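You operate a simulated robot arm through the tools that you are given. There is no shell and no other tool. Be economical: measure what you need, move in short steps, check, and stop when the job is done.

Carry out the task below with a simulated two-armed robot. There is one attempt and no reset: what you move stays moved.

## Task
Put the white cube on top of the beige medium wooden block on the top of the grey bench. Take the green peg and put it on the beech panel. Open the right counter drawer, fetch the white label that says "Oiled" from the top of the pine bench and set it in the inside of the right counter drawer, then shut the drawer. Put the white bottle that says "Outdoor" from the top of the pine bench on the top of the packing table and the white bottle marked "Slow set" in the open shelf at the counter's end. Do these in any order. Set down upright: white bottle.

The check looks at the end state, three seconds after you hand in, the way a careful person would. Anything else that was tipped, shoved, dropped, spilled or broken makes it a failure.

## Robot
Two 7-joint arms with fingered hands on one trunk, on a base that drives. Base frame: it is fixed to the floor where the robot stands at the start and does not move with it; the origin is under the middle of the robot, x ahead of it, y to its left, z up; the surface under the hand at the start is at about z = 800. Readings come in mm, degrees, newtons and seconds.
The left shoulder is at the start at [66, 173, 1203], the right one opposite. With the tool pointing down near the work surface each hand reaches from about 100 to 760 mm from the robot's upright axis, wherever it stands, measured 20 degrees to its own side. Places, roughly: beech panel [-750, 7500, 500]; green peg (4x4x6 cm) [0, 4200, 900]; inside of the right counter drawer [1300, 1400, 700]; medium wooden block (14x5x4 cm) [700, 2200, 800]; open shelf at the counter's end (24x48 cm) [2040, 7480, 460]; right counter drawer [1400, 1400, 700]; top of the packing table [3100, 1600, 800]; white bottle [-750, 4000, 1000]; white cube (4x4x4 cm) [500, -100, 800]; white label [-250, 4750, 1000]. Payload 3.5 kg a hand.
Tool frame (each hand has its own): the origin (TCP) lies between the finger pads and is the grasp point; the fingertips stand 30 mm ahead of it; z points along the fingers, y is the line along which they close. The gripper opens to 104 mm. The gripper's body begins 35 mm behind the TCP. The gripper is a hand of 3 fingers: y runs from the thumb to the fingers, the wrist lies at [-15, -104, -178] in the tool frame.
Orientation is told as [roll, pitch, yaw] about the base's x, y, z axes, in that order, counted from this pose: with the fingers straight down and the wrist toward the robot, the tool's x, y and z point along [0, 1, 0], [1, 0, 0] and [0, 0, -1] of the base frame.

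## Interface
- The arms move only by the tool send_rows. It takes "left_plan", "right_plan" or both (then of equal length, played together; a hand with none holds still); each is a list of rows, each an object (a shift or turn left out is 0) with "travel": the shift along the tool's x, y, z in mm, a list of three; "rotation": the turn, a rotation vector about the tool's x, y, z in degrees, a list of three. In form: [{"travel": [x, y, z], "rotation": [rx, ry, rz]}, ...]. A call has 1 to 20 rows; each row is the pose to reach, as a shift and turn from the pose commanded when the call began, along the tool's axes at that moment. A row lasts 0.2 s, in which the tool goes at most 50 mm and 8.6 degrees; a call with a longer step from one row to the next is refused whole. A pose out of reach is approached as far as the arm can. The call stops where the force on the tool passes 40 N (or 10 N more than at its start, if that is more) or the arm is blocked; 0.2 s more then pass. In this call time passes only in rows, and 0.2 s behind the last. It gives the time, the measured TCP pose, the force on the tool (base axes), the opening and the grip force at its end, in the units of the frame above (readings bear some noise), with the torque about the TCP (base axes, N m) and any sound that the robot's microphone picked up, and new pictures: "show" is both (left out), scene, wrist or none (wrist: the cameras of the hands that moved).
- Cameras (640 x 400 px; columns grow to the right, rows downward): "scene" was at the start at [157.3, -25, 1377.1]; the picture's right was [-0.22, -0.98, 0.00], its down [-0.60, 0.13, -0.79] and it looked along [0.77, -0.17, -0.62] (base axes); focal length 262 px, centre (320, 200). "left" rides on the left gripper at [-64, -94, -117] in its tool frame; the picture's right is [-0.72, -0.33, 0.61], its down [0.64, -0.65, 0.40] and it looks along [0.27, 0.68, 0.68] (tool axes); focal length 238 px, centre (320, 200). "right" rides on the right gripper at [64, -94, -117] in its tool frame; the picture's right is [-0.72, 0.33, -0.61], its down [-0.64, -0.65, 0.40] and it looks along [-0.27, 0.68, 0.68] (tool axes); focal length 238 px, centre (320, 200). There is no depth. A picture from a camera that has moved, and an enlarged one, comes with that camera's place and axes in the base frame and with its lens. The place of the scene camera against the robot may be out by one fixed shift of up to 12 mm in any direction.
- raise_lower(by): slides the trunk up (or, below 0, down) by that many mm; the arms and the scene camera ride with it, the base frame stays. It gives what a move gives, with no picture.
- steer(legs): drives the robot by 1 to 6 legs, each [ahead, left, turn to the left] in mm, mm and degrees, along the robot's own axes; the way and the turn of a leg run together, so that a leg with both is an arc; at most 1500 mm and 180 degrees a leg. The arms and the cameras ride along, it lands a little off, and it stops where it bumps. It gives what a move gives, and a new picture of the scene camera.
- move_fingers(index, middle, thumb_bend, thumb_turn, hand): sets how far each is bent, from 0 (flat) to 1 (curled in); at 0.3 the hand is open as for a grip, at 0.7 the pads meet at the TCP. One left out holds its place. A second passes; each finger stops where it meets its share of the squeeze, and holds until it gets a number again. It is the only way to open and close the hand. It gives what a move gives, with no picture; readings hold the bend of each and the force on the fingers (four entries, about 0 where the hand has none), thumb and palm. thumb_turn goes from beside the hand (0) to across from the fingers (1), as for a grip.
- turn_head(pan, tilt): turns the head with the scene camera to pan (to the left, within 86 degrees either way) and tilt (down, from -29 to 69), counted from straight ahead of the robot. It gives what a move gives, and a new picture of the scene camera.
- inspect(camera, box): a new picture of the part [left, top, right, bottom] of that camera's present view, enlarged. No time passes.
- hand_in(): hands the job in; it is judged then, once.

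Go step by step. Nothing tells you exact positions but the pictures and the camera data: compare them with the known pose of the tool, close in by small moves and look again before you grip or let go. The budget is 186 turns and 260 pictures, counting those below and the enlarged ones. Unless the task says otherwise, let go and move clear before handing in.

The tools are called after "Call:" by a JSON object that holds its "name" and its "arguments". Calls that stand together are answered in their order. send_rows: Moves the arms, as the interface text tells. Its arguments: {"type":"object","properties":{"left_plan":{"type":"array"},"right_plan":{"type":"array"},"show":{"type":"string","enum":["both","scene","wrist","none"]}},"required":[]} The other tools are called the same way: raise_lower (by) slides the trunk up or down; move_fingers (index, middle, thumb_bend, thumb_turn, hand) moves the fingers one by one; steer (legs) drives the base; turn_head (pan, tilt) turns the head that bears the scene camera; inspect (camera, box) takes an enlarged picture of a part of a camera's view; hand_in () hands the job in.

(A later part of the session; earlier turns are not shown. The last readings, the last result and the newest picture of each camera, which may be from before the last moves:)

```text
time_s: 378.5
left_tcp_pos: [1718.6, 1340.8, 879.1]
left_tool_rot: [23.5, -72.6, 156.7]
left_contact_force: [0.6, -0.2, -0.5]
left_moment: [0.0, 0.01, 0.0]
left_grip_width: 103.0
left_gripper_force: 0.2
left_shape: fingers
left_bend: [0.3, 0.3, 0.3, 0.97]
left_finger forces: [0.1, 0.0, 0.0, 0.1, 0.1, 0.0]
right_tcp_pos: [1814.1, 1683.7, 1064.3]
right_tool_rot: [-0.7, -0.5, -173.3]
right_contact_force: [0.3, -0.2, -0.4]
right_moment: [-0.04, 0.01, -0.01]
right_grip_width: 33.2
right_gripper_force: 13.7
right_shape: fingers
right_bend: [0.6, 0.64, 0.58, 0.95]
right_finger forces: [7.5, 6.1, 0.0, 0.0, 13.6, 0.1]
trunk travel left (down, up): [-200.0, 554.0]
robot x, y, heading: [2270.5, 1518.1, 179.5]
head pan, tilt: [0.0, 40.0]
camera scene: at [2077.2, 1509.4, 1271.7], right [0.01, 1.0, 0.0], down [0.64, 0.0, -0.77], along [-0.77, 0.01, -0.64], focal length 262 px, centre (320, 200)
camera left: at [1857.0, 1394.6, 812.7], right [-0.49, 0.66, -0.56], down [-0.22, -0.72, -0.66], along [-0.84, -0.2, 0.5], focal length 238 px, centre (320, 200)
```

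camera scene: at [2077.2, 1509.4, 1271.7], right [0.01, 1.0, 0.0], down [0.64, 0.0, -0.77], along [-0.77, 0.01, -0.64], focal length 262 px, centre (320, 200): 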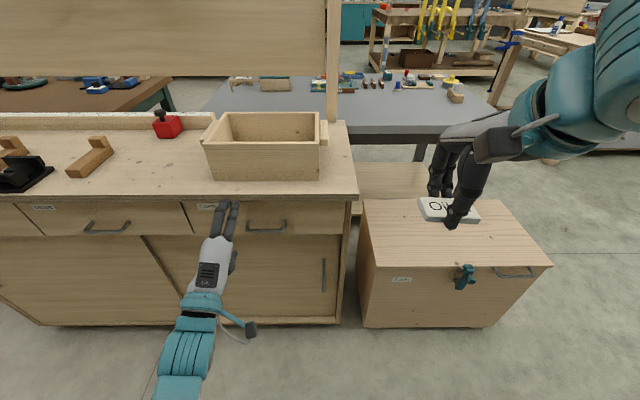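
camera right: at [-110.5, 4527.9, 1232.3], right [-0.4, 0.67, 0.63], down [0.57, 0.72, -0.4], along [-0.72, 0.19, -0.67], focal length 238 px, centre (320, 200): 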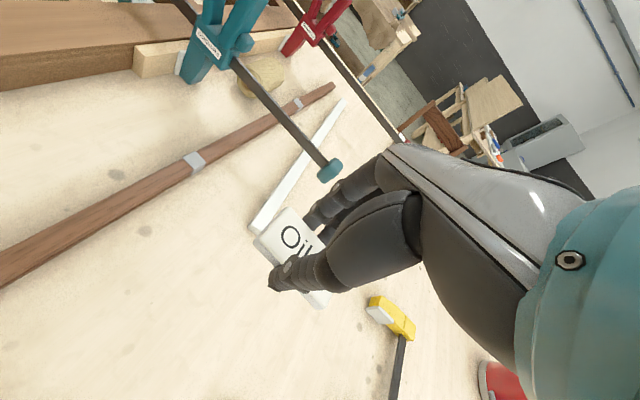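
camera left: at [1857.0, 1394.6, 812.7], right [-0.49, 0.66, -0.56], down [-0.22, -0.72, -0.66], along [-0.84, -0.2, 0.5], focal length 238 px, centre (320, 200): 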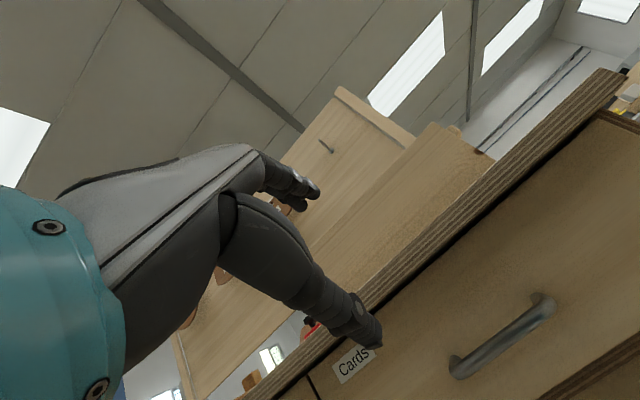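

Triangulated handle: [1568,1370,748]. Half-close the hand and move to a pre-grasp 75 mm before the bar.

Call:
{"name": "move_fingers", "arguments": {"hand": "left", "index": 0.42, "middle": 0.42, "thumb_bend": 0.42}}

Call:
{"name": "send_rows", "arguments": {"left_plan": [{"travel": [-13, -28, 28]}, {"travel": [-26, -56, 56]}, {"travel": [-40, -83, 84]}], "show": "both"}}

Call:
{"name": "inspect", "arguments": {"camera": "scene", "box": [180, 180, 340, 300]}}

```text
time_s: 379.5
left_tcp_pos: [1717.2, 1337.8, 881.3]
left_tool_rot: [23.4, -72.9, 156.9]
left_contact_force: [0.9, -0.5, -0.5]
left_moment: [0.02, 0.01, 0.0]
left_grip_width: 73.3
left_gripper_force: 0.0
left_shape: fingers
left_bend: [0.42, 0.42, 0.42, 0.97]
left_finger forces: [0.1, 0.0, 0.0, 0.0, 0.0, 0.0]
right_tcp_pos: [1815.1, 1683.2, 1063.3]
right_tool_rot: [-0.8, -0.6, -173.3]
right_contact_force: [-0.7, 0.8, -0.9]
right_moment: [-0.01, -0.02, 0.0]
right_grip_width: 33.4
right_gripper_force: 13.6
right_shape: fingers
right_bend: [0.6, 0.64, 0.58, 0.95]
right_finger forces: [7.6, 6.1, 0.0, 0.1, 13.6, 0.0]
trunk travel left (down, up): [-200.0, 554.0]
robot x, y, heading: [2273.3, 1514.9, 179.7]
head pan, tilt: [0.0, 40.0]
```

```text
time_s: 380.5
left_tcp_pos: [1656.4, 1353.1, 775.4]
left_tool_rot: [26.9, -72.6, 154.6]
left_contact_force: [0.2, -0.4, -0.2]
left_moment: [0.0, -0.02, 0.04]
left_grip_width: 73.3
left_gripper_force: 0.0
left_shape: fingers
left_bend: [0.42, 0.42, 0.42, 0.97]
left_finger forces: [0.0, 0.0, 0.1, 0.1, 0.0, 0.0]
right_tcp_pos: [1813.7, 1684.2, 1062.9]
right_tool_rot: [-0.8, -0.4, -173.2]
right_contact_force: [0.1, -0.3, -0.5]
right_moment: [0.0, -0.02, 0.0]
right_grip_width: 33.1
right_gripper_force: 13.9
right_shape: fingers
right_bend: [0.6, 0.64, 0.58, 0.95]
right_finger forces: [7.6, 6.1, 0.0, 0.0, 13.5, 0.0]
trunk travel left (down, up): [-200.0, 554.0]
robot x, y, heading: [2274.4, 1514.3, 179.6]
head pan, tilt: [0.0, 40.0]
stopped in row 3 (left hand): the arm was blocked; the commanded pose is now the measured one
camera scene: at [2077.2, 1509.2, 1271.8], right [0.01, 1.0, 0.0], down [0.64, 0.0, -0.77], along [-0.77, 0.01, -0.64], focal length 262 px, centre (320, 200)
camera left: at [1792.3, 1408.9, 706.8], right [-0.51, 0.64, -0.57], down [-0.21, -0.74, -0.64], along [-0.84, -0.21, 0.51], focal length 238 px, centre (320, 200)
```

scene: 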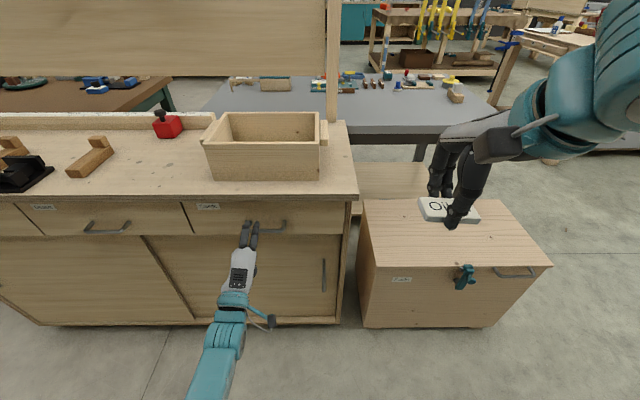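
left: 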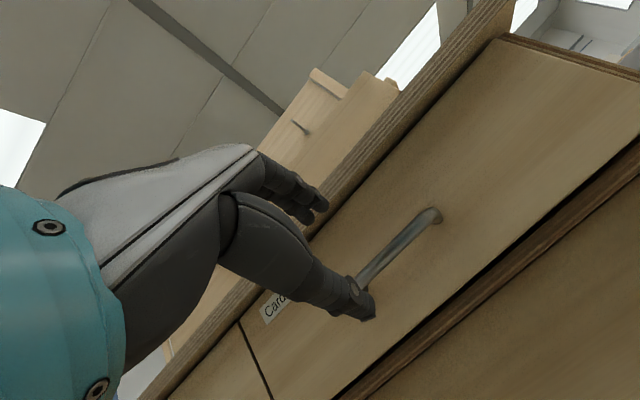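

```text
3.33 times, centred on (260, 240) of scene
camera zoom: at [2077.2, 1509.2, 1271.8], right [0.01, 1.0, 0.0], down [0.64, 0.0, -0.77], along [-0.77, 0.01, -0.64], focal length 873 px, centre (520, 67)
```

zoom: 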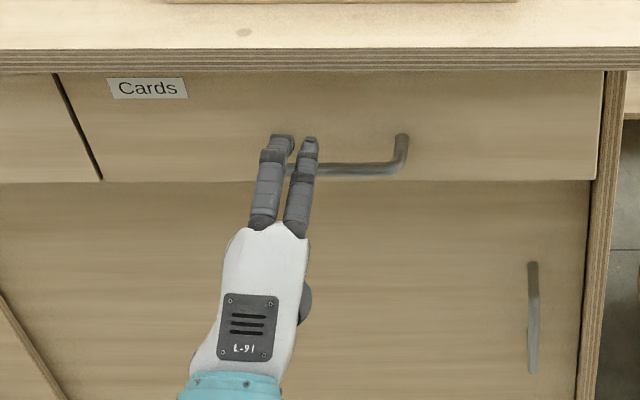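

The arm is near a limit again, so I'll use the base and trunk for the final approach: lower 22 mm, drive 45 mm ahead.

Call:
{"name": "raise_lower", "arguments": {"by": -23}}

Call:
{"name": "steer", "arguments": {"legs": [[45, -8, 0]]}}

Call:
{"name": "inspect", "arguments": {"camera": "left", "box": [230, 140, 500, 360]}}

Call:
{"name": "inspect", "arguments": {"camera": "scene", "box": [180, 180, 340, 300]}}

```text
time_s: 381.2
left_tcp_pos: [1656.2, 1354.8, 752.0]
left_tool_rot: [26.0, -72.7, 155.5]
left_contact_force: [0.1, -0.5, -0.3]
left_moment: [0.03, -0.02, -0.03]
left_grip_width: 73.5
left_gripper_force: 0.1
left_shape: fingers
left_bend: [0.42, 0.42, 0.42, 0.97]
left_finger forces: [0.0, 0.0, 0.0, 0.0, 0.0, 0.0]
right_tcp_pos: [1814.0, 1684.2, 1040.7]
right_tool_rot: [-0.8, -0.6, -173.3]
right_contact_force: [0.0, -0.8, 0.8]
right_moment: [0.0, 0.03, 0.0]
right_grip_width: 33.2
right_gripper_force: 13.2
right_shape: fingers
right_bend: [0.6, 0.64, 0.58, 0.95]
right_finger forces: [7.5, 6.1, 0.0, 0.0, 13.6, 0.0]
trunk travel left (down, up): [-177.0, 577.0]
robot x, y, heading: [2270.8, 1513.1, 179.8]
head pan, tilt: [0.0, 40.0]
```

```text
time_s: 382.1
left_tcp_pos: [1609.6, 1362.6, 750.7]
left_tool_rot: [26.1, -72.5, 155.5]
left_contact_force: [0.2, -0.1, -0.8]
left_moment: [0.02, 0.0, 0.02]
left_grip_width: 73.3
left_gripper_force: 0.0
left_shape: fingers
left_bend: [0.42, 0.42, 0.42, 0.97]
left_finger forces: [0.1, 0.0, 0.0, 0.1, 0.0, 0.1]
right_tcp_pos: [1767.1, 1692.2, 1039.2]
right_tool_rot: [-0.8, -0.4, -173.4]
right_contact_force: [0.6, -0.7, -0.2]
right_moment: [0.0, 0.0, 0.03]
right_grip_width: 33.5
right_gripper_force: 13.7
right_shape: fingers
right_bend: [0.6, 0.64, 0.58, 0.95]
right_finger forces: [7.5, 6.1, 0.0, 0.0, 13.7, 0.0]
trunk travel left (down, up): [-177.0, 577.0]
robot x, y, heading: [2227.3, 1521.1, 179.8]
head pan, tilt: [0.0, 40.0]
camera scene: at [2020.0, 1517.7, 1247.6], right [0.01, 1.0, 0.0], down [0.64, 0.0, -0.77], along [-0.77, 0.0, -0.64], focal length 262 px, centre (320, 200)
```

scene: 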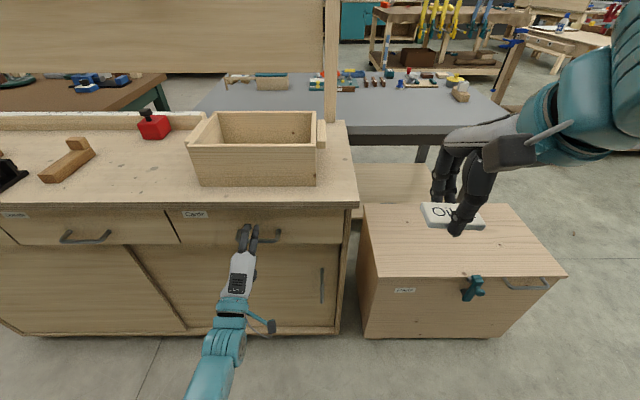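

```text
1.82 times, centred on (365, 250) of left
camera zoom: at [1748.0, 1418.6, 683.3], right [-0.51, 0.65, -0.57], down [-0.21, -0.73, -0.65], along [-0.84, -0.21, 0.51], focal length 433 px, centre (238, 109)
```

zoom: 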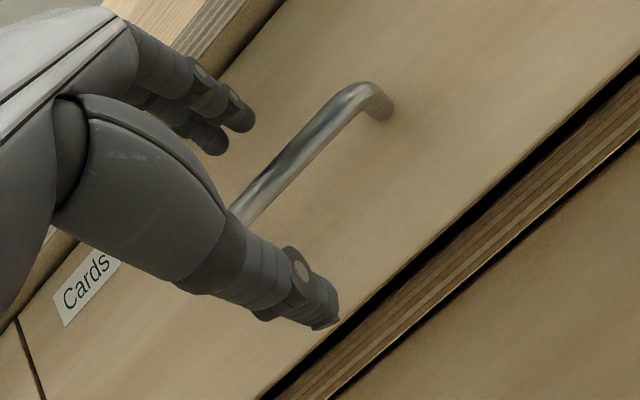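

```text
3.33 times, centred on (260, 240) of scene
camera zoom: at [2020.0, 1517.7, 1247.6], right [0.01, 1.0, 0.0], down [0.64, 0.0, -0.77], along [-0.77, 0.0, -0.64], focal length 873 px, centre (520, 67)
```

zoom: 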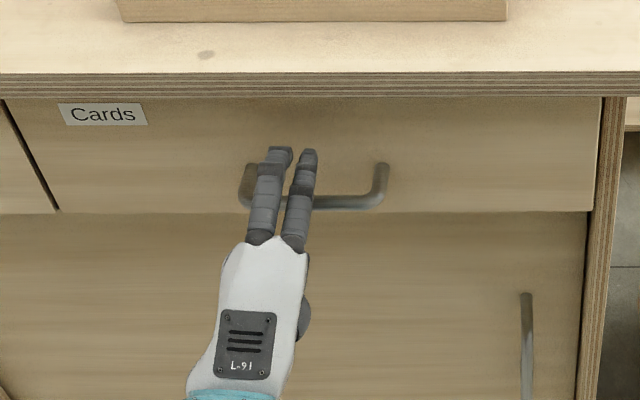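

The bar is centred between fingers and thumb; advance 24 mm more and close.

Call:
{"name": "steer", "arguments": {"legs": [[24, 0, 0]]}}

Call:
{"name": "move_fingers", "arguments": {"hand": "left", "index": 0.75, "middle": 0.75, "thumb_bend": 0.75}}

Call:
{"name": "inspect", "arguments": {"camera": "left", "box": [230, 140, 500, 360]}}

```text
time_s: 383.0
left_tcp_pos: [1591.4, 1363.1, 752.8]
left_tool_rot: [26.4, -73.2, 155.0]
left_contact_force: [3.3, -0.3, 1.2]
left_moment: [0.01, 0.1, 0.06]
left_grip_width: 73.2
left_gripper_force: 1.4
left_shape: fingers
left_bend: [0.42, 0.42, 0.42, 0.97]
left_finger forces: [0.1, 2.9, 0.0, 0.0, 0.0, 0.0]
right_tcp_pos: [1747.0, 1690.0, 1039.8]
right_tool_rot: [-0.8, -0.6, -173.1]
right_contact_force: [0.1, -0.5, 0.4]
right_moment: [-0.01, -0.01, -0.01]
right_grip_width: 33.5
right_gripper_force: 13.4
right_shape: fingers
right_bend: [0.6, 0.64, 0.58, 0.95]
right_finger forces: [7.5, 6.1, 0.1, 0.0, 13.8, 0.0]
trunk travel left (down, up): [-177.0, 577.0]
robot x, y, heading: [2202.8, 1525.7, 179.6]
head pan, tilt: [0.0, 40.0]
stopped in leg 1: the force on the tool passed its limit at 61 N (the readings are from after the stop); the commanded pose is now the measured one
camera scene: at [1998.5, 1517.4, 1247.9], right [0.0, 1.0, 0.0], down [0.64, 0.0, -0.77], along [-0.77, 0.0, -0.64], focal length 262 px, centre (320, 200)
```

scene: 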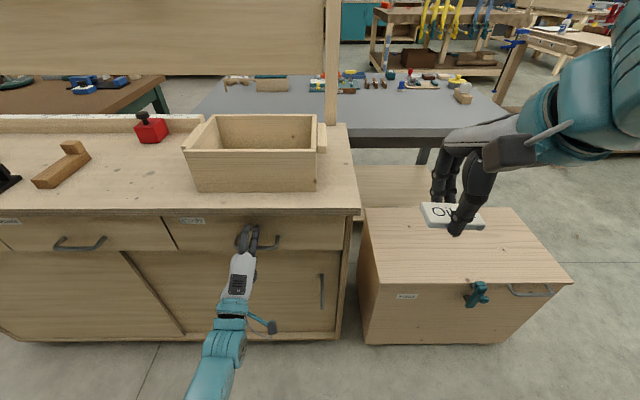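

```text
time_s: 384.0
left_tcp_pos: [1591.2, 1362.8, 751.9]
left_tool_rot: [26.5, -73.1, 155.1]
left_contact_force: [1.0, 0.0, -1.3]
left_moment: [-0.04, -0.03, 0.0]
left_grip_width: 0.0
left_gripper_force: 1.1
left_shape: fingers
left_bend: [0.74, 0.75, 0.72, 0.97]
left_finger forces: [0.1, 0.4, 0.1, 0.1, 1.6, 0.0]
right_tcp_pos: [1746.4, 1689.7, 1040.0]
right_tool_rot: [-0.8, -0.4, -173.1]
right_contact_force: [0.0, 0.3, 0.0]
right_moment: [-0.02, -0.01, 0.01]
right_grip_width: 33.2
right_gripper_force: 13.9
right_shape: fingers
right_bend: [0.6, 0.64, 0.58, 0.95]
right_finger forces: [7.5, 6.1, 0.0, 0.1, 13.7, 0.0]
trunk travel left (down, up): [-177.0, 577.0]
robot x, y, heading: [2203.9, 1521.2, 179.5]
head pan, tilt: [0.0, 40.0]
```

```text
1.82 times, centred on (365, 250) of left
camera zoom: at [1728.0, 1419.1, 683.3], right [-0.51, 0.65, -0.56], down [-0.21, -0.73, -0.65], along [-0.83, -0.21, 0.51], focal length 433 px, centre (238, 109)
```

zoom: 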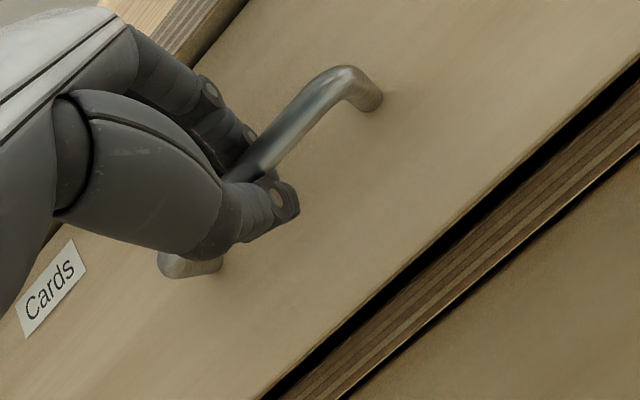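

The fingers have closed around behind the bar. Pull by driving back 80 mm and check.

Call:
{"name": "steer", "arguments": {"legs": [[-80, 0, 0]]}}

Call:
{"name": "inspect", "arguments": {"camera": "left", "box": [230, 140, 500, 360]}}

```text
time_s: 385.1
left_tcp_pos: [1671.0, 1362.6, 751.8]
left_tool_rot: [26.5, -73.1, 155.0]
left_contact_force: [0.3, 0.3, -3.0]
left_moment: [-0.01, -0.03, -0.01]
left_grip_width: 0.0
left_gripper_force: 0.4
left_shape: fingers
left_bend: [0.74, 0.75, 0.72, 0.97]
left_finger forces: [0.0, 0.8, 0.0, 0.0, 1.2, 0.0]
right_tcp_pos: [1825.5, 1689.7, 1038.5]
right_tool_rot: [-0.9, -0.6, -173.1]
right_contact_force: [-0.1, -0.1, 1.1]
right_moment: [0.02, 0.02, 0.0]
right_grip_width: 33.0
right_gripper_force: 13.4
right_shape: fingers
right_bend: [0.6, 0.64, 0.58, 0.95]
right_finger forces: [7.5, 6.2, 0.0, 0.1, 13.7, 0.0]
trunk travel left (down, up): [-177.0, 577.0]
robot x, y, heading: [2282.5, 1526.0, 179.8]
head pan, tilt: [0.0, 40.0]
camera scene: at [2077.7, 1516.8, 1247.9], right [0.0, 1.0, 0.0], down [0.64, 0.0, -0.77], along [-0.77, 0.0, -0.64], focal length 262 px, centre (320, 200)
```

scene: 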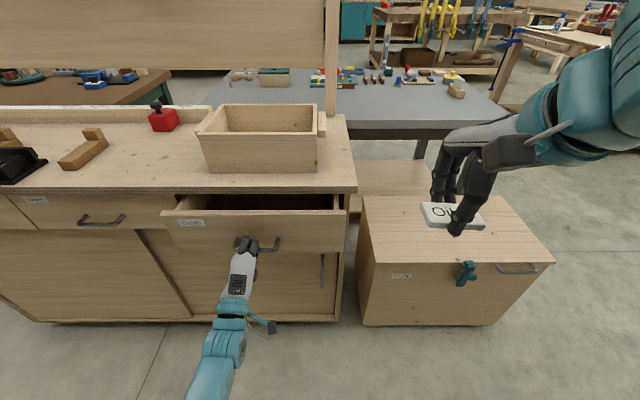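

```text
1.82 times, centred on (365, 250) of left
camera zoom: at [1807.3, 1418.2, 683.6], right [-0.51, 0.65, -0.56], down [-0.21, -0.73, -0.65], along [-0.83, -0.21, 0.51], focal length 433 px, centre (238, 109)
```

zoom: 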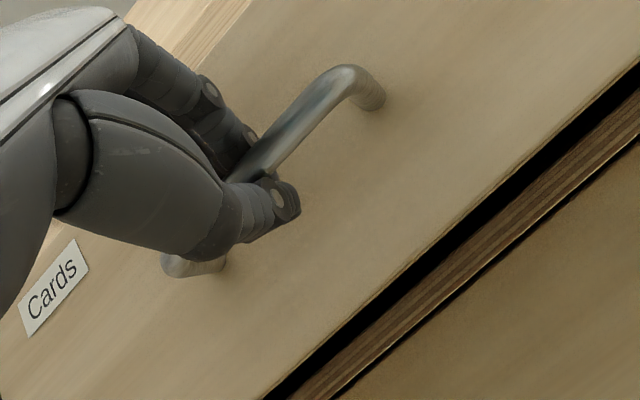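

The drawer slides out. Pull another 170 mm.

Call:
{"name": "steer", "arguments": {"legs": [[-170, 0, 0]]}}

```text
time_s: 386.5
left_tcp_pos: [1839.9, 1363.4, 752.0]
left_tool_rot: [26.5, -73.2, 154.9]
left_contact_force: [0.5, -0.8, -2.4]
left_moment: [-0.02, -0.01, -0.01]
left_grip_width: 0.0
left_gripper_force: 1.1
left_shape: fingers
left_bend: [0.74, 0.75, 0.72, 0.97]
left_finger forces: [0.0, 0.9, 0.0, 0.1, 1.2, 0.0]
right_tcp_pos: [1994.7, 1689.7, 1040.4]
right_tool_rot: [-0.8, -0.6, -173.1]
right_contact_force: [0.0, 0.9, -0.3]
right_moment: [0.03, 0.0, -0.01]
right_grip_width: 33.1
right_gripper_force: 13.3
right_shape: fingers
right_bend: [0.6, 0.64, 0.58, 0.95]
right_finger forces: [7.5, 6.1, 0.1, 0.0, 13.7, 0.0]
trunk travel left (down, up): [-177.0, 577.0]
robot x, y, heading: [2455.4, 1518.0, 179.7]
head pan, tilt: [0.0, 40.0]
camera scene: at [2246.3, 1516.4, 1247.8], right [0.01, 1.0, 0.0], down [0.64, 0.0, -0.77], along [-0.77, 0.0, -0.64], focal length 262 px, centre (320, 200)
```

scene: 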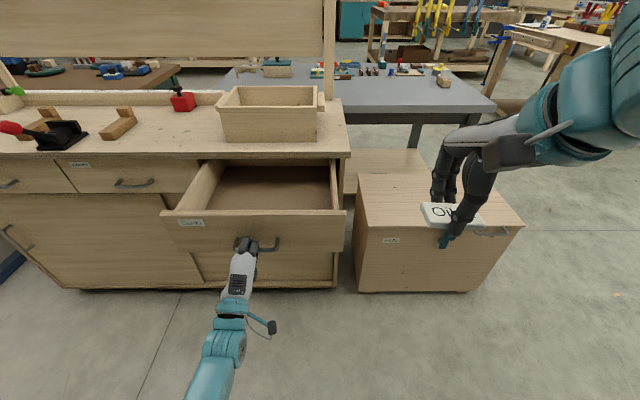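

Drawer open 250 mm and empty. Release the handle, back off, raise, and shift so the right hand comes over the drawer.

Call:
{"name": "move_fingers", "arguments": {"hand": "left", "index": 0.35, "middle": 0.35, "thumb_bend": 0.35}}

Call:
{"name": "steer", "arguments": {"legs": [[-75, 0, 0]]}}

Call:
{"name": "raise_lower", "arguments": {"by": 230}}

Call:
{"name": "steer", "arguments": {"legs": [[0, 320, 0], [190, 0, 0]]}}

```text
time_s: 387.5
left_tcp_pos: [1839.2, 1362.1, 752.8]
left_tool_rot: [26.5, -73.2, 154.9]
left_contact_force: [0.5, -1.3, -0.1]
left_moment: [0.0, 0.01, 0.02]
left_grip_width: 90.1
left_gripper_force: 0.0
left_shape: fingers
left_bend: [0.35, 0.35, 0.35, 0.97]
left_finger forces: [0.0, 0.3, 0.0, 0.0, 0.1, 0.1]
right_tcp_pos: [1994.2, 1689.7, 1039.9]
right_tool_rot: [-0.8, -0.4, -173.2]
right_contact_force: [0.1, -0.9, -0.5]
right_moment: [0.0, -0.01, -0.03]
right_grip_width: 33.3
right_gripper_force: 14.2
right_shape: fingers
right_bend: [0.6, 0.64, 0.58, 0.95]
right_finger forces: [7.5, 6.1, 0.0, 0.0, 13.8, 0.1]
trunk travel left (down, up): [-177.0, 577.0]
robot x, y, heading: [2451.4, 1521.2, 179.7]
head pan, tilt: [0.0, 40.0]
```

```text
time_s: 388.6
left_tcp_pos: [1915.5, 1361.7, 753.5]
left_tool_rot: [26.6, -73.3, 154.9]
left_contact_force: [0.4, 0.1, -0.3]
left_moment: [-0.03, -0.01, 0.02]
left_grip_width: 90.1
left_gripper_force: 0.1
left_shape: fingers
left_bend: [0.35, 0.35, 0.35, 0.97]
left_finger forces: [0.0, 0.1, 0.0, 0.1, 0.0, 0.0]
right_tcp_pos: [2071.3, 1690.0, 1040.7]
right_tool_rot: [-0.8, -0.5, -173.3]
right_contact_force: [0.7, -1.1, -0.2]
right_moment: [-0.01, -0.01, -0.01]
right_grip_width: 33.0
right_gripper_force: 14.1
right_shape: fingers
right_bend: [0.6, 0.64, 0.58, 0.95]
right_finger forces: [7.5, 6.1, 0.1, 0.0, 13.7, 0.0]
trunk travel left (down, up): [-177.0, 577.0]
robot x, y, heading: [2527.1, 1516.6, 179.3]
head pan, tilt: [0.0, 40.0]
camera scene: at [2323.1, 1516.3, 1248.0], right [0.01, 1.0, 0.0], down [0.64, 0.0, -0.77], along [-0.77, 0.0, -0.64], focal length 262 px, centre (320, 200)
```

scene: 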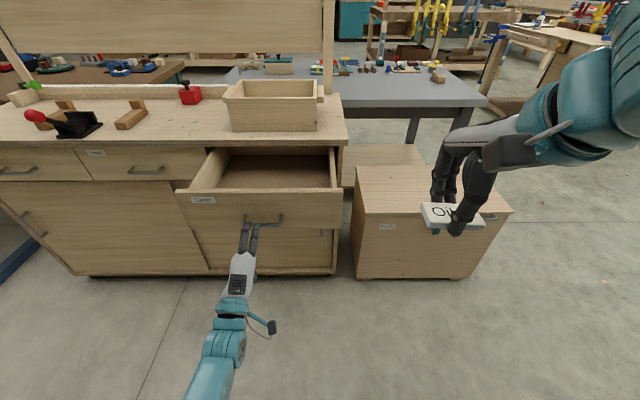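

```text
time_s: 391.0
left_tcp_pos: [1915.3, 1361.8, 982.6]
left_tool_rot: [26.5, -73.1, 154.9]
left_contact_force: [0.5, -0.6, 0.0]
left_moment: [0.01, 0.02, -0.01]
left_grip_width: 90.0
left_gripper_force: 0.1
left_shape: fingers
left_bend: [0.35, 0.35, 0.35, 0.97]
left_finger forces: [0.0, 0.0, 0.0, 0.0, 0.0, 0.1]
right_tcp_pos: [2071.4, 1689.2, 1269.3]
right_tool_rot: [-0.8, -0.5, -173.4]
right_contact_force: [0.2, 0.5, -0.5]
right_moment: [-0.04, 0.0, 0.01]
right_grip_width: 33.2
right_gripper_force: 13.4
right_shape: fingers
right_bend: [0.6, 0.64, 0.58, 0.95]
right_finger forces: [7.6, 6.0, 0.1, 0.1, 13.6, 0.1]
trunk travel left (down, up): [-407.0, 347.0]
robot x, y, heading: [2530.0, 1521.5, 179.7]
head pan, tilt: [0.0, 40.0]
```

```text
time_s: 394.3
left_tcp_pos: [1723.6, 1038.0, 982.3]
left_tool_rot: [26.4, -73.2, 155.2]
left_contact_force: [-0.1, 0.0, -0.5]
left_moment: [-0.02, 0.01, 0.02]
left_grip_width: 89.8
left_gripper_force: 0.1
left_shape: fingers
left_bend: [0.35, 0.35, 0.35, 0.97]
left_finger forces: [0.0, 0.0, 0.1, 0.0, 0.0, 0.1]
right_tcp_pos: [1878.0, 1364.7, 1270.3]
right_tool_rot: [-0.8, -0.4, -173.0]
right_contact_force: [-1.4, -0.5, 0.7]
right_moment: [-0.03, 0.03, -0.06]
right_grip_width: 33.1
right_gripper_force: 13.3
right_shape: fingers
right_bend: [0.6, 0.64, 0.58, 0.95]
right_finger forces: [7.6, 6.1, 0.0, 0.0, 13.7, 0.1]
trunk travel left (down, up): [-407.0, 347.0]
robot x, y, heading: [2334.5, 1197.9, 180.0]
head pan, tilt: [0.0, 40.0]
camera scene: at [2216.9, 1193.2, 1482.5], right [0.0, 1.0, 0.0], down [0.64, 0.0, -0.77], along [-0.77, 0.0, -0.64], focal length 262 px, centre (320, 200)
```

scene: 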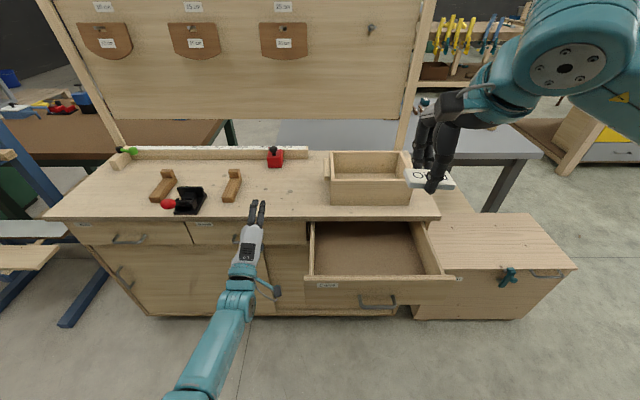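

The drawer is open wide before me. Drive 115 forward, then bring the right hand over the drawer's middle and lower.

Call:
{"name": "steer", "arguments": {"legs": [[115, 0, 0]]}}

Call:
{"name": "send_rows", "arguments": {"right_plan": [{"travel": [-3, 30, 20]}, {"travel": [-8, 60, 45]}, {"travel": [-12, 88, 80]}, {"travel": [-12, 88, 125]}, {"travel": [-12, 88, 170]}, {"travel": [-12, 88, 215]}, {"travel": [-12, 88, 260]}, {"travel": [-12, 88, 305]}, {"travel": [-12, 88, 350]}, {"travel": [-12, 88, 395]}], "show": "both"}}

```text
time_s: 395.5
left_tcp_pos: [1610.0, 1036.6, 981.8]
left_tool_rot: [26.3, -73.2, 155.2]
left_contact_force: [0.2, 0.5, 0.0]
left_moment: [0.01, 0.02, -0.05]
left_grip_width: 90.3
left_gripper_force: 0.1
left_shape: fingers
left_bend: [0.35, 0.35, 0.35, 0.97]
left_finger forces: [0.0, 0.1, 0.1, 0.0, 0.1, 0.0]
right_tcp_pos: [1762.8, 1366.5, 1270.3]
right_tool_rot: [-0.8, -0.4, -173.0]
right_contact_force: [-0.5, 0.7, 0.1]
right_moment: [0.05, 0.0, 0.03]
right_grip_width: 33.1
right_gripper_force: 13.7
right_shape: fingers
right_bend: [0.6, 0.64, 0.58, 0.95]
right_finger forces: [7.7, 6.1, 0.0, 0.1, 13.7, 0.0]
trunk travel left (down, up): [-407.0, 347.0]
robot x, y, heading: [2218.1, 1201.4, 180.2]
head pan, tilt: [0.0, 40.0]
camera scene: at [2103.0, 1193.4, 1482.5], right [0.0, 1.0, 0.0], down [0.64, 0.0, -0.77], along [-0.77, 0.0, -0.64], focal length 262 px, centre (320, 200)
```

scene: 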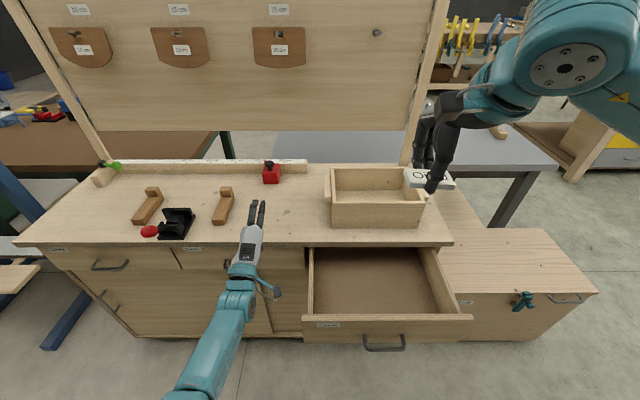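

```text
time_s: 397.7
left_tcp_pos: [1609.8, 1037.9, 982.9]
left_tool_rot: [26.5, -73.2, 155.2]
left_contact_force: [0.2, 0.1, 0.4]
left_moment: [-0.01, -0.02, -0.01]
left_grip_width: 90.0
left_gripper_force: 0.0
left_shape: fingers
left_bend: [0.35, 0.35, 0.35, 0.97]
left_finger forces: [0.0, 0.1, 0.0, 0.0, 0.1, 0.0]
right_tcp_pos: [1672.2, 1371.7, 877.1]
right_tool_rot: [-0.7, -0.4, -173.0]
right_contact_force: [-0.4, -0.4, 0.6]
right_moment: [0.01, 0.01, -0.02]
right_grip_width: 33.2
right_gripper_force: 13.5
right_shape: fingers
right_bend: [0.61, 0.64, 0.58, 0.95]
right_finger forces: [7.5, 5.9, 0.0, 0.0, 13.4, 0.0]
trunk travel left (down, up): [-407.0, 347.0]
robot x, y, heading: [2221.1, 1205.8, 179.7]
head pan, tilt: [0.0, 40.0]
camera scene: at [2103.8, 1193.3, 1482.6], right [0.0, 1.0, 0.0], down [0.64, 0.0, -0.77], along [-0.77, 0.0, -0.64], focal length 262 px, centre (320, 200)
camera right: at [1774.4, 1318.5, 992.5], right [-0.41, 0.67, 0.63], down [0.57, 0.72, -0.4], along [-0.72, 0.19, -0.67], focal length 238 px, centre (320, 200)
```

scene: 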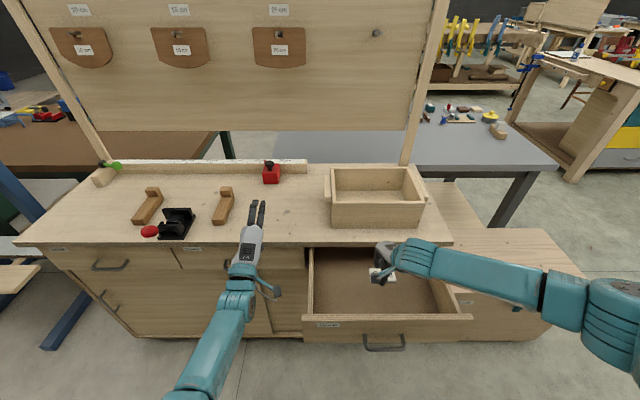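
right: 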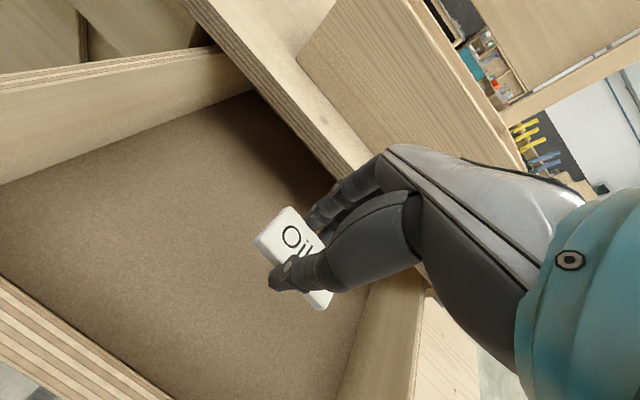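

Over the drawer. Shift 15 mm toward me for clearance from the counter edge and lower.

Call:
{"name": "send_rows", "arguments": {"right_plan": [{"travel": [0, -15, 20]}, {"travel": [0, -15, 60]}, {"travel": [0, -15, 100]}, {"travel": [0, -15, 112]}], "show": "both"}}

```text
time_s: 398.7
left_tcp_pos: [1611.5, 1037.7, 982.1]
left_tool_rot: [26.5, -73.1, 155.1]
left_contact_force: [0.2, 0.1, 0.6]
left_moment: [0.0, 0.01, -0.02]
left_grip_width: 90.2
left_gripper_force: 0.0
left_shape: fingers
left_bend: [0.35, 0.35, 0.35, 0.97]
left_finger forces: [0.0, 0.0, 0.1, 0.0, 0.0, 0.0]
right_tcp_pos: [1686.2, 1374.7, 762.4]
right_tool_rot: [-0.9, -0.5, -172.9]
right_contact_force: [0.4, -0.7, 0.1]
right_moment: [-0.01, 0.0, 0.04]
right_grip_width: 33.1
right_gripper_force: 13.4
right_shape: fingers
right_bend: [0.61, 0.64, 0.58, 0.95]
right_finger forces: [7.6, 5.9, 0.0, 0.1, 13.5, 0.0]
trunk travel left (down, up): [-407.0, 347.0]
robot x, y, heading: [2224.8, 1200.0, 179.9]
head pan, tilt: [0.0, 40.0]
camera scene: at [2104.0, 1193.4, 1482.6], right [0.0, 1.0, 0.0], down [0.64, 0.0, -0.77], along [-0.77, 0.0, -0.64], focal length 262 px, centre (320, 200)
camera right: at [1788.8, 1320.8, 879.0], right [-0.41, 0.67, 0.63], down [0.57, 0.72, -0.4], along [-0.72, 0.19, -0.67], focal length 238 px, centre (320, 200)
```

scene: 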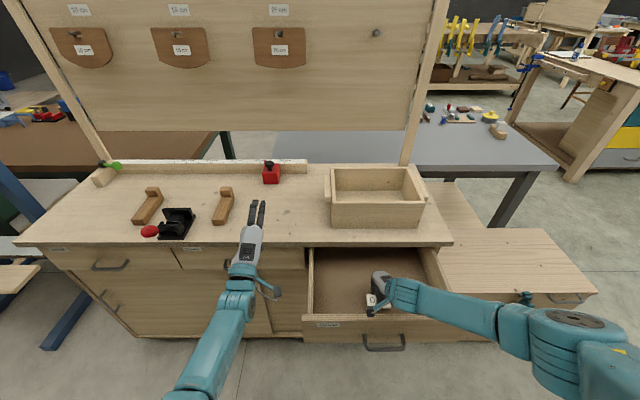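
right: 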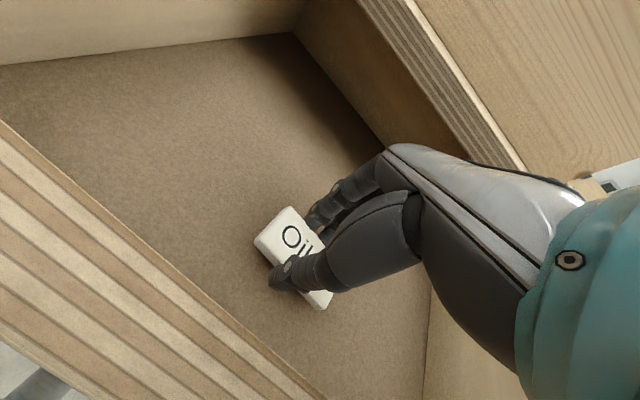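

Call:
{"name": "send_rows", "arguments": {"right_plan": [{"travel": [0, 0, 5]}, {"travel": [0, 0, 10]}], "show": "none"}}

Call:
{"name": "send_rows", "arguments": {"right_plan": [{"travel": [0, 0, 4]}, {"travel": [0, 0, 7]}], "show": "wrist"}}

```text
time_s: 399.3
left_tcp_pos: [1610.0, 1037.3, 980.5]
left_tool_rot: [26.4, -73.1, 155.0]
left_contact_force: [-0.1, -0.1, 0.0]
left_moment: [0.03, 0.01, -0.02]
left_grip_width: 90.2
left_gripper_force: 0.1
left_shape: fingers
left_bend: [0.35, 0.35, 0.35, 0.97]
left_finger forces: [0.0, 0.0, 0.1, 0.1, 0.1, 0.0]
right_tcp_pos: [1685.2, 1374.5, 752.8]
right_tool_rot: [-0.8, -0.3, -172.9]
right_contact_force: [0.3, 0.6, 0.2]
right_moment: [0.0, 0.01, -0.03]
right_grip_width: 32.9
right_gripper_force: 14.0
right_shape: fingers
right_bend: [0.61, 0.64, 0.58, 0.95]
right_finger forces: [7.5, 5.9, 0.0, 0.0, 13.4, 0.0]
trunk travel left (down, up): [-407.0, 347.0]
robot x, y, heading: [2223.6, 1198.9, 179.8]
head pan, tilt: [0.0, 40.0]
```

```text
time_s: 399.9
left_tcp_pos: [1610.5, 1037.2, 982.5]
left_tool_rot: [26.5, -73.2, 155.1]
left_contact_force: [-0.1, 0.0, 1.0]
left_moment: [-0.01, -0.01, 0.01]
left_grip_width: 90.0
left_gripper_force: 0.0
left_shape: fingers
left_bend: [0.35, 0.35, 0.35, 0.97]
left_finger forces: [0.0, 0.0, 0.0, 0.1, 0.0, 0.0]
right_tcp_pos: [1684.0, 1375.1, 747.9]
right_tool_rot: [-0.8, -0.5, -173.0]
right_contact_force: [-0.8, 0.7, 5.3]
right_moment: [0.07, 0.12, 0.0]
right_grip_width: 32.9
right_gripper_force: 17.2
right_shape: fingers
right_bend: [0.61, 0.64, 0.58, 0.95]
right_finger forces: [7.5, 12.0, 0.0, 0.0, 14.7, 0.0]
trunk travel left (down, up): [-407.0, 347.0]
robot x, y, heading: [2220.2, 1196.0, 179.9]
head pan, tilt: [0.0, 40.0]
camera right: at [1786.5, 1321.5, 863.5], right [-0.4, 0.67, 0.63], down [0.57, 0.72, -0.4], along [-0.72, 0.19, -0.67], focal length 238 px, centre (320, 200)
```

right: 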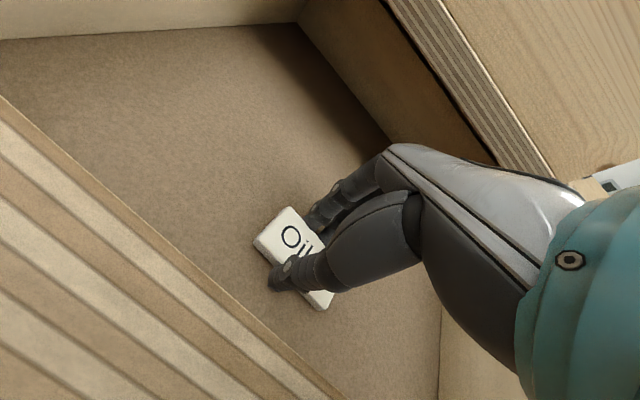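

Contact with the drawer floor. Release and lift out.

Call:
{"name": "move_fingers", "arguments": {"hand": "right", "index": 0.5, "middle": 0.5, "thumb_bend": 0.5}}

Call:
{"name": "send_rows", "arguments": {"right_plan": [{"travel": [0, 0, -8]}, {"travel": [0, 0, -30]}, {"travel": [0, 0, -70]}, {"travel": [0, 0, -115]}, {"travel": [0, 0, -160]}, {"travel": [0, 0, -205]}, {"travel": [0, 0, -250]}, {"travel": [0, -30, -290]}, {"travel": [0, -70, -310]}], "show": "both"}}

```text
time_s: 400.9
left_tcp_pos: [1612.9, 1038.3, 982.0]
left_tool_rot: [26.6, -73.2, 155.0]
left_contact_force: [0.0, -0.6, 0.1]
left_moment: [0.0, 0.02, 0.0]
left_grip_width: 90.3
left_gripper_force: 0.0
left_shape: fingers
left_bend: [0.35, 0.35, 0.35, 0.97]
left_finger forces: [0.1, 0.0, 0.0, 0.1, 0.0, 0.0]
right_tcp_pos: [1684.7, 1374.2, 747.2]
right_tool_rot: [-0.8, -0.6, -173.0]
right_contact_force: [-1.4, 0.7, 10.8]
right_moment: [0.08, 0.41, -0.05]
right_grip_width: 51.7
right_gripper_force: 5.1
right_shape: fingers
right_bend: [0.5, 0.49, 0.5, 0.97]
right_finger forces: [0.0, 10.9, 0.1, 0.0, 0.1, 0.0]
trunk travel left (down, up): [-407.0, 347.0]
robot x, y, heading: [2221.8, 1201.6, 180.0]
head pan, tilt: [0.0, 40.0]
```

```text
time_s: 402.9
left_tcp_pos: [1610.7, 1038.7, 982.7]
left_tool_rot: [26.6, -73.2, 155.0]
left_contact_force: [0.9, 1.1, 0.1]
left_moment: [0.0, 0.0, -0.03]
left_grip_width: 90.1
left_gripper_force: 0.1
left_shape: fingers
left_bend: [0.35, 0.35, 0.35, 0.97]
left_finger forces: [0.0, 0.0, 0.0, 0.0, 0.0, 0.0]
right_tcp_pos: [1758.1, 1377.8, 1054.6]
right_tool_rot: [-0.8, -0.5, -173.0]
right_contact_force: [-0.3, 0.3, -0.1]
right_moment: [0.0, 0.0, 0.01]
right_grip_width: 51.8
right_gripper_force: 0.0
right_shape: fingers
right_bend: [0.5, 0.5, 0.5, 0.97]
right_finger forces: [0.0, 0.0, 0.0, 0.0, 0.0, 0.0]
trunk travel left (down, up): [-407.0, 347.0]
robot x, y, heading: [2222.5, 1199.1, 179.9]
head pan, tilt: [0.0, 40.0]
camera scene: at [2104.8, 1193.6, 1482.7], right [0.0, 1.0, 0.0], down [0.64, 0.0, -0.77], along [-0.77, 0.0, -0.64], focal length 262 px, centre (320, 200)
camera right: at [1859.9, 1325.6, 1170.7], right [-0.41, 0.67, 0.63], down [0.57, 0.72, -0.4], along [-0.72, 0.19, -0.67], focal length 238 px, centre (320, 200)
```

scene: 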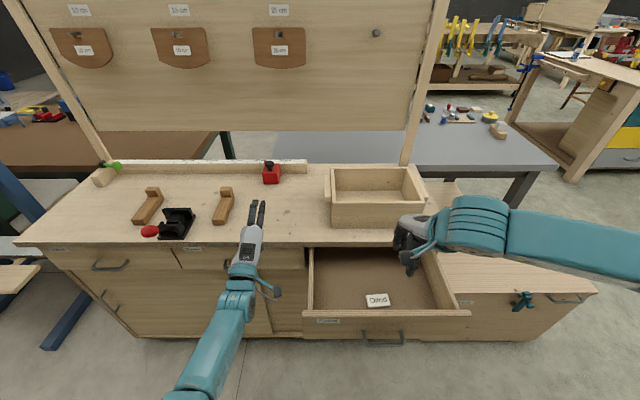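
right: 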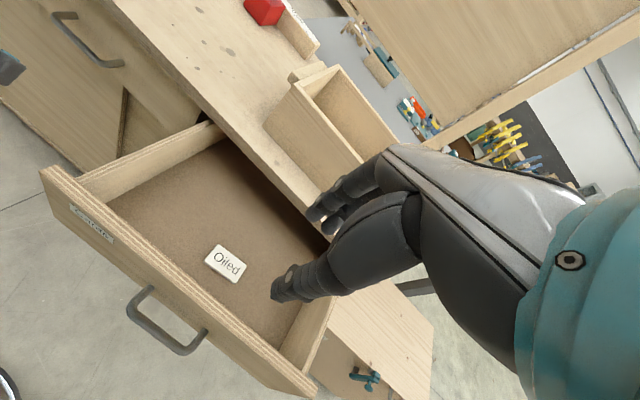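

"Oiled" lies in the drawer. Now close it: back off, line the left fist up with the handle, lower, and push by driving forward.

Call:
{"name": "move_fingers", "arguments": {"hand": "left", "index": 0.75, "middle": 0.75, "thumb_bend": 0.75}}

Call:
{"name": "send_rows", "arguments": {"right_plan": [{"travel": [0, 0, -40]}, {"travel": [0, 0, -80]}, {"travel": [0, 0, -120]}], "show": "none"}}

Call:
{"name": "steer", "arguments": {"legs": [[-285, 0, 0], [0, -330, 0]]}}

Call:
{"name": "raise_lower", "arguments": {"by": -232}}

Call:
{"name": "turn_head", "arguments": {"pan": 8, "tilt": 40}}

```text
time_s: 403.9
left_tcp_pos: [1610.7, 1037.5, 983.3]
left_tool_rot: [26.5, -73.3, 155.2]
left_contact_force: [-0.5, -0.6, 0.0]
left_moment: [-0.01, -0.01, 0.0]
left_grip_width: 0.2
left_gripper_force: 0.1
left_shape: fingers
left_bend: [0.74, 0.75, 0.72, 0.97]
left_finger forces: [0.1, 0.0, 0.0, 0.1, 0.0, 0.0]
right_tcp_pos: [1757.5, 1378.2, 1053.2]
right_tool_rot: [-0.7, -0.5, -173.1]
right_contact_force: [-0.3, 0.4, 0.3]
right_moment: [-0.01, -0.02, -0.02]
right_grip_width: 51.9
right_gripper_force: 0.0
right_shape: fingers
right_bend: [0.5, 0.5, 0.5, 0.97]
right_finger forces: [0.0, 0.0, 0.1, 0.1, 0.1, 0.0]
trunk travel left (down, up): [-407.0, 347.0]
robot x, y, heading: [2219.2, 1198.3, 179.9]
head pan, tilt: [0.0, 40.0]
```

```text
time_s: 404.7
left_tcp_pos: [1609.2, 1038.2, 983.2]
left_tool_rot: [26.5, -73.2, 155.2]
left_contact_force: [0.2, -0.6, 0.5]
left_moment: [0.0, 0.0, -0.01]
left_grip_width: 0.2
left_gripper_force: 0.1
left_shape: fingers
left_bend: [0.74, 0.75, 0.72, 0.97]
left_finger forces: [0.1, 0.0, 0.0, 0.0, 0.0, 0.0]
right_tcp_pos: [1756.9, 1377.7, 1176.1]
right_tool_rot: [-0.8, -0.5, -173.0]
right_contact_force: [0.8, 0.5, 0.2]
right_moment: [0.02, -0.01, 0.0]
right_grip_width: 51.8
right_gripper_force: 0.0
right_shape: fingers
right_bend: [0.5, 0.5, 0.5, 0.97]
right_finger forces: [0.1, 0.1, 0.0, 0.1, 0.1, 0.1]
trunk travel left (down, up): [-407.0, 347.0]
robot x, y, heading: [2219.8, 1196.3, 179.7]
head pan, tilt: [0.0, 40.0]
```

```text
time_s: 408.5
left_tcp_pos: [1901.3, 1369.2, 983.2]
left_tool_rot: [26.6, -73.1, 155.5]
left_contact_force: [-0.8, 0.0, -0.1]
left_moment: [-0.02, 0.0, 0.02]
left_grip_width: 0.0
left_gripper_force: 0.0
left_shape: fingers
left_bend: [0.74, 0.75, 0.72, 0.97]
left_finger forces: [0.1, 0.0, 0.1, 0.0, 0.0, 0.0]
right_tcp_pos: [2044.2, 1710.4, 1175.1]
right_tool_rot: [-0.7, -0.6, -172.5]
right_contact_force: [-0.9, 0.3, -0.6]
right_moment: [0.01, 0.01, 0.0]
right_grip_width: 51.9
right_gripper_force: 0.0
right_shape: fingers
right_bend: [0.5, 0.5, 0.5, 0.97]
right_finger forces: [0.0, 0.0, 0.1, 0.0, 0.1, 0.1]
trunk travel left (down, up): [-407.0, 347.0]
robot x, y, heading: [2508.2, 1531.7, -179.7]
head pan, tilt: [0.0, 40.0]
camera scene: at [2393.1, 1528.9, 1482.6], right [-0.01, 1.0, 0.0], down [0.64, 0.0, -0.77], along [-0.77, -0.01, -0.64], focal length 262 px, centre (320, 200)
```

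scene: 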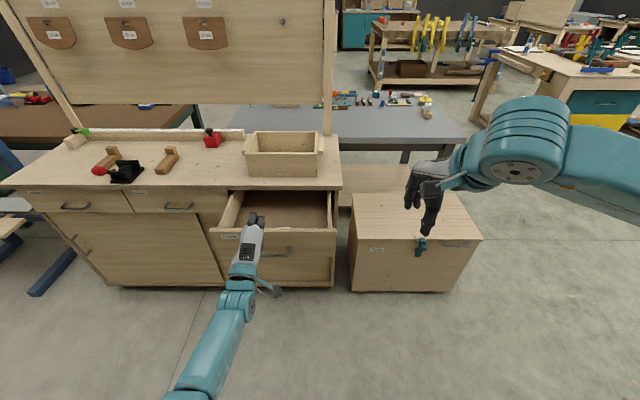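

```text
time_s: 411.0
left_tcp_pos: [1899.8, 1368.9, 750.2]
left_tool_rot: [26.5, -73.2, 155.6]
left_contact_force: [-0.6, -0.2, 0.2]
left_moment: [0.02, 0.0, 0.0]
left_grip_width: 0.0
left_gripper_force: 0.1
left_shape: fingers
left_bend: [0.74, 0.75, 0.72, 0.97]
left_finger forces: [0.0, 0.1, 0.1, 0.0, 0.0, 0.1]
right_tcp_pos: [2044.5, 1709.9, 943.4]
right_tool_rot: [-0.8, -0.4, -172.4]
right_contact_force: [0.5, 0.2, -0.4]
right_moment: [0.0, 0.01, 0.01]
right_grip_width: 51.9
right_gripper_force: 0.2
right_shape: fingers
right_bend: [0.5, 0.5, 0.5, 0.97]
right_finger forces: [0.0, 0.1, 0.0, 0.0, 0.0, 0.0]
trunk travel left (down, up): [-175.0, 579.0]
robot x, y, heading: [2511.6, 1537.4, -179.8]
head pan, tilt: [0.0, 40.0]
```

```text
time_s: 411.6
left_tcp_pos: [1901.6, 1367.3, 750.3]
left_tool_rot: [26.5, -73.1, 155.7]
left_contact_force: [0.5, -0.4, 0.3]
left_moment: [-0.01, -0.02, 0.01]
left_grip_width: 0.0
left_gripper_force: 0.1
left_shape: fingers
left_bend: [0.74, 0.75, 0.72, 0.97]
left_finger forces: [0.0, 0.0, 0.1, 0.1, 0.0, 0.0]
right_tcp_pos: [2044.7, 1709.6, 943.5]
right_tool_rot: [-0.8, -0.6, -172.5]
right_contact_force: [0.5, 0.6, -0.1]
right_moment: [0.0, -0.03, 0.01]
right_grip_width: 51.9
right_gripper_force: 0.1
right_shape: fingers
right_bend: [0.5, 0.5, 0.5, 0.97]
right_finger forces: [0.0, 0.0, 0.1, 0.0, 0.1, 0.1]
trunk travel left (down, up): [-175.0, 579.0]
robot x, y, heading: [2508.6, 1536.7, -179.4]
head pan, tilt: [8.0, 40.0]
camera scene: at [2305.5, 1515.7, 1245.7], right [-0.15, 0.99, 0.0], down [0.64, 0.09, -0.77], along [-0.76, -0.11, -0.64], focal length 262 px, centre (320, 200)
```

scene: 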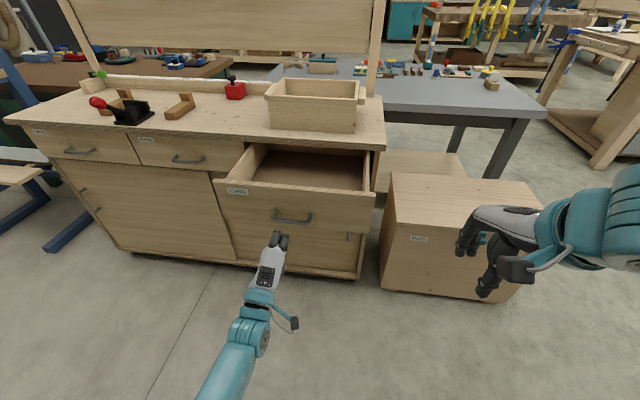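

Fist lines up with the handle. Push forward 200 mm, then the rest in small steps.

Call:
{"name": "steer", "arguments": {"legs": [[200, 0, -0.5]]}}

Call:
{"name": "steer", "arguments": {"legs": [[80, 0, 0]]}}

```text
time_s: 413.3
left_tcp_pos: [1696.7, 1373.1, 749.6]
left_tool_rot: [26.5, -73.2, 155.2]
left_contact_force: [0.0, 0.2, -0.5]
left_moment: [0.02, -0.01, -0.02]
left_grip_width: 0.0
left_gripper_force: 0.0
left_shape: fingers
left_bend: [0.74, 0.75, 0.72, 0.97]
left_finger forces: [0.0, 0.0, 0.1, 0.0, 0.0, 0.0]
right_tcp_pos: [1843.9, 1713.6, 942.9]
right_tool_rot: [-0.8, -0.3, -173.0]
right_contact_force: [-0.5, 0.1, 0.0]
right_moment: [0.0, -0.04, -0.02]
right_grip_width: 51.7
right_gripper_force: 0.1
right_shape: fingers
right_bend: [0.5, 0.5, 0.5, 0.97]
right_finger forces: [0.1, 0.0, 0.1, 0.0, 0.0, 0.0]
trunk travel left (down, up): [-175.0, 579.0]
robot x, y, heading: [2311.1, 1535.0, 179.9]
head pan, tilt: [8.0, 40.0]
camera scene: at [2103.2, 1516.9, 1245.6], right [-0.14, 0.99, 0.0], down [0.64, 0.09, -0.77], along [-0.76, -0.11, -0.64], focal length 262 px, centre (320, 200)
```

scene: 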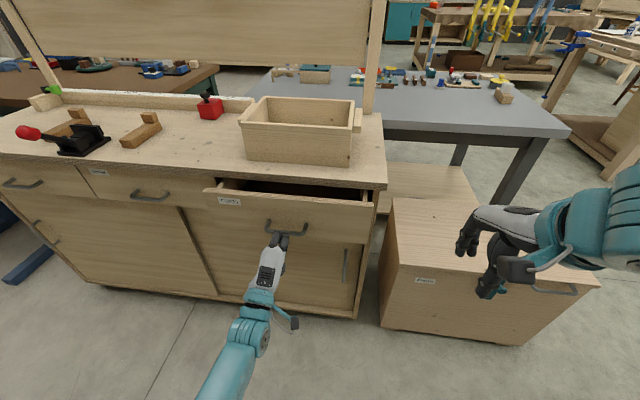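

```text
time_s: 414.3
left_tcp_pos: [1620.1, 1373.8, 749.7]
left_tool_rot: [26.4, -73.1, 155.1]
left_contact_force: [-0.5, 0.5, -0.1]
left_moment: [-0.01, -0.01, 0.0]
left_grip_width: 0.0
left_gripper_force: 0.0
left_shape: fingers
left_bend: [0.74, 0.75, 0.72, 0.97]
left_finger forces: [0.0, 0.0, 0.0, 0.1, 0.0, 0.0]
right_tcp_pos: [1767.0, 1713.8, 943.0]
right_tool_rot: [-0.9, -0.4, -173.1]
right_contact_force: [-1.4, -0.1, -0.2]
right_moment: [-0.01, 0.0, 0.01]
right_grip_width: 51.8
right_gripper_force: 0.1
right_shape: fingers
right_bend: [0.5, 0.5, 0.5, 0.97]
right_finger forces: [0.0, 0.1, 0.0, 0.1, 0.0, 0.0]
trunk travel left (down, up): [-175.0, 579.0]
robot x, y, heading: [2233.3, 1535.8, 179.9]
head pan, tilt: [8.0, 40.0]
camera scene: at [2025.1, 1517.6, 1245.6], right [-0.14, 0.99, 0.0], down [0.64, 0.09, -0.77], along [-0.76, -0.1, -0.64], focal length 262 px, centre (320, 200)
```

scene: 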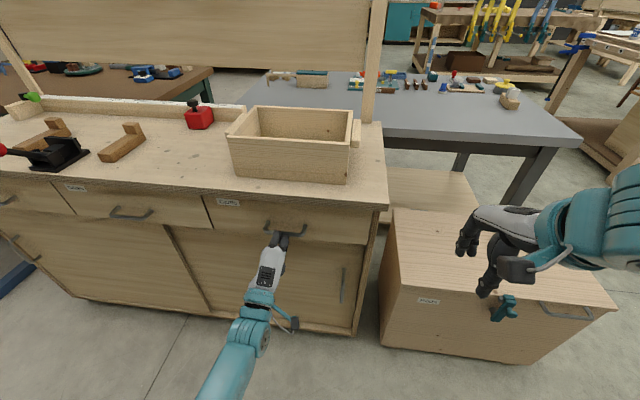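

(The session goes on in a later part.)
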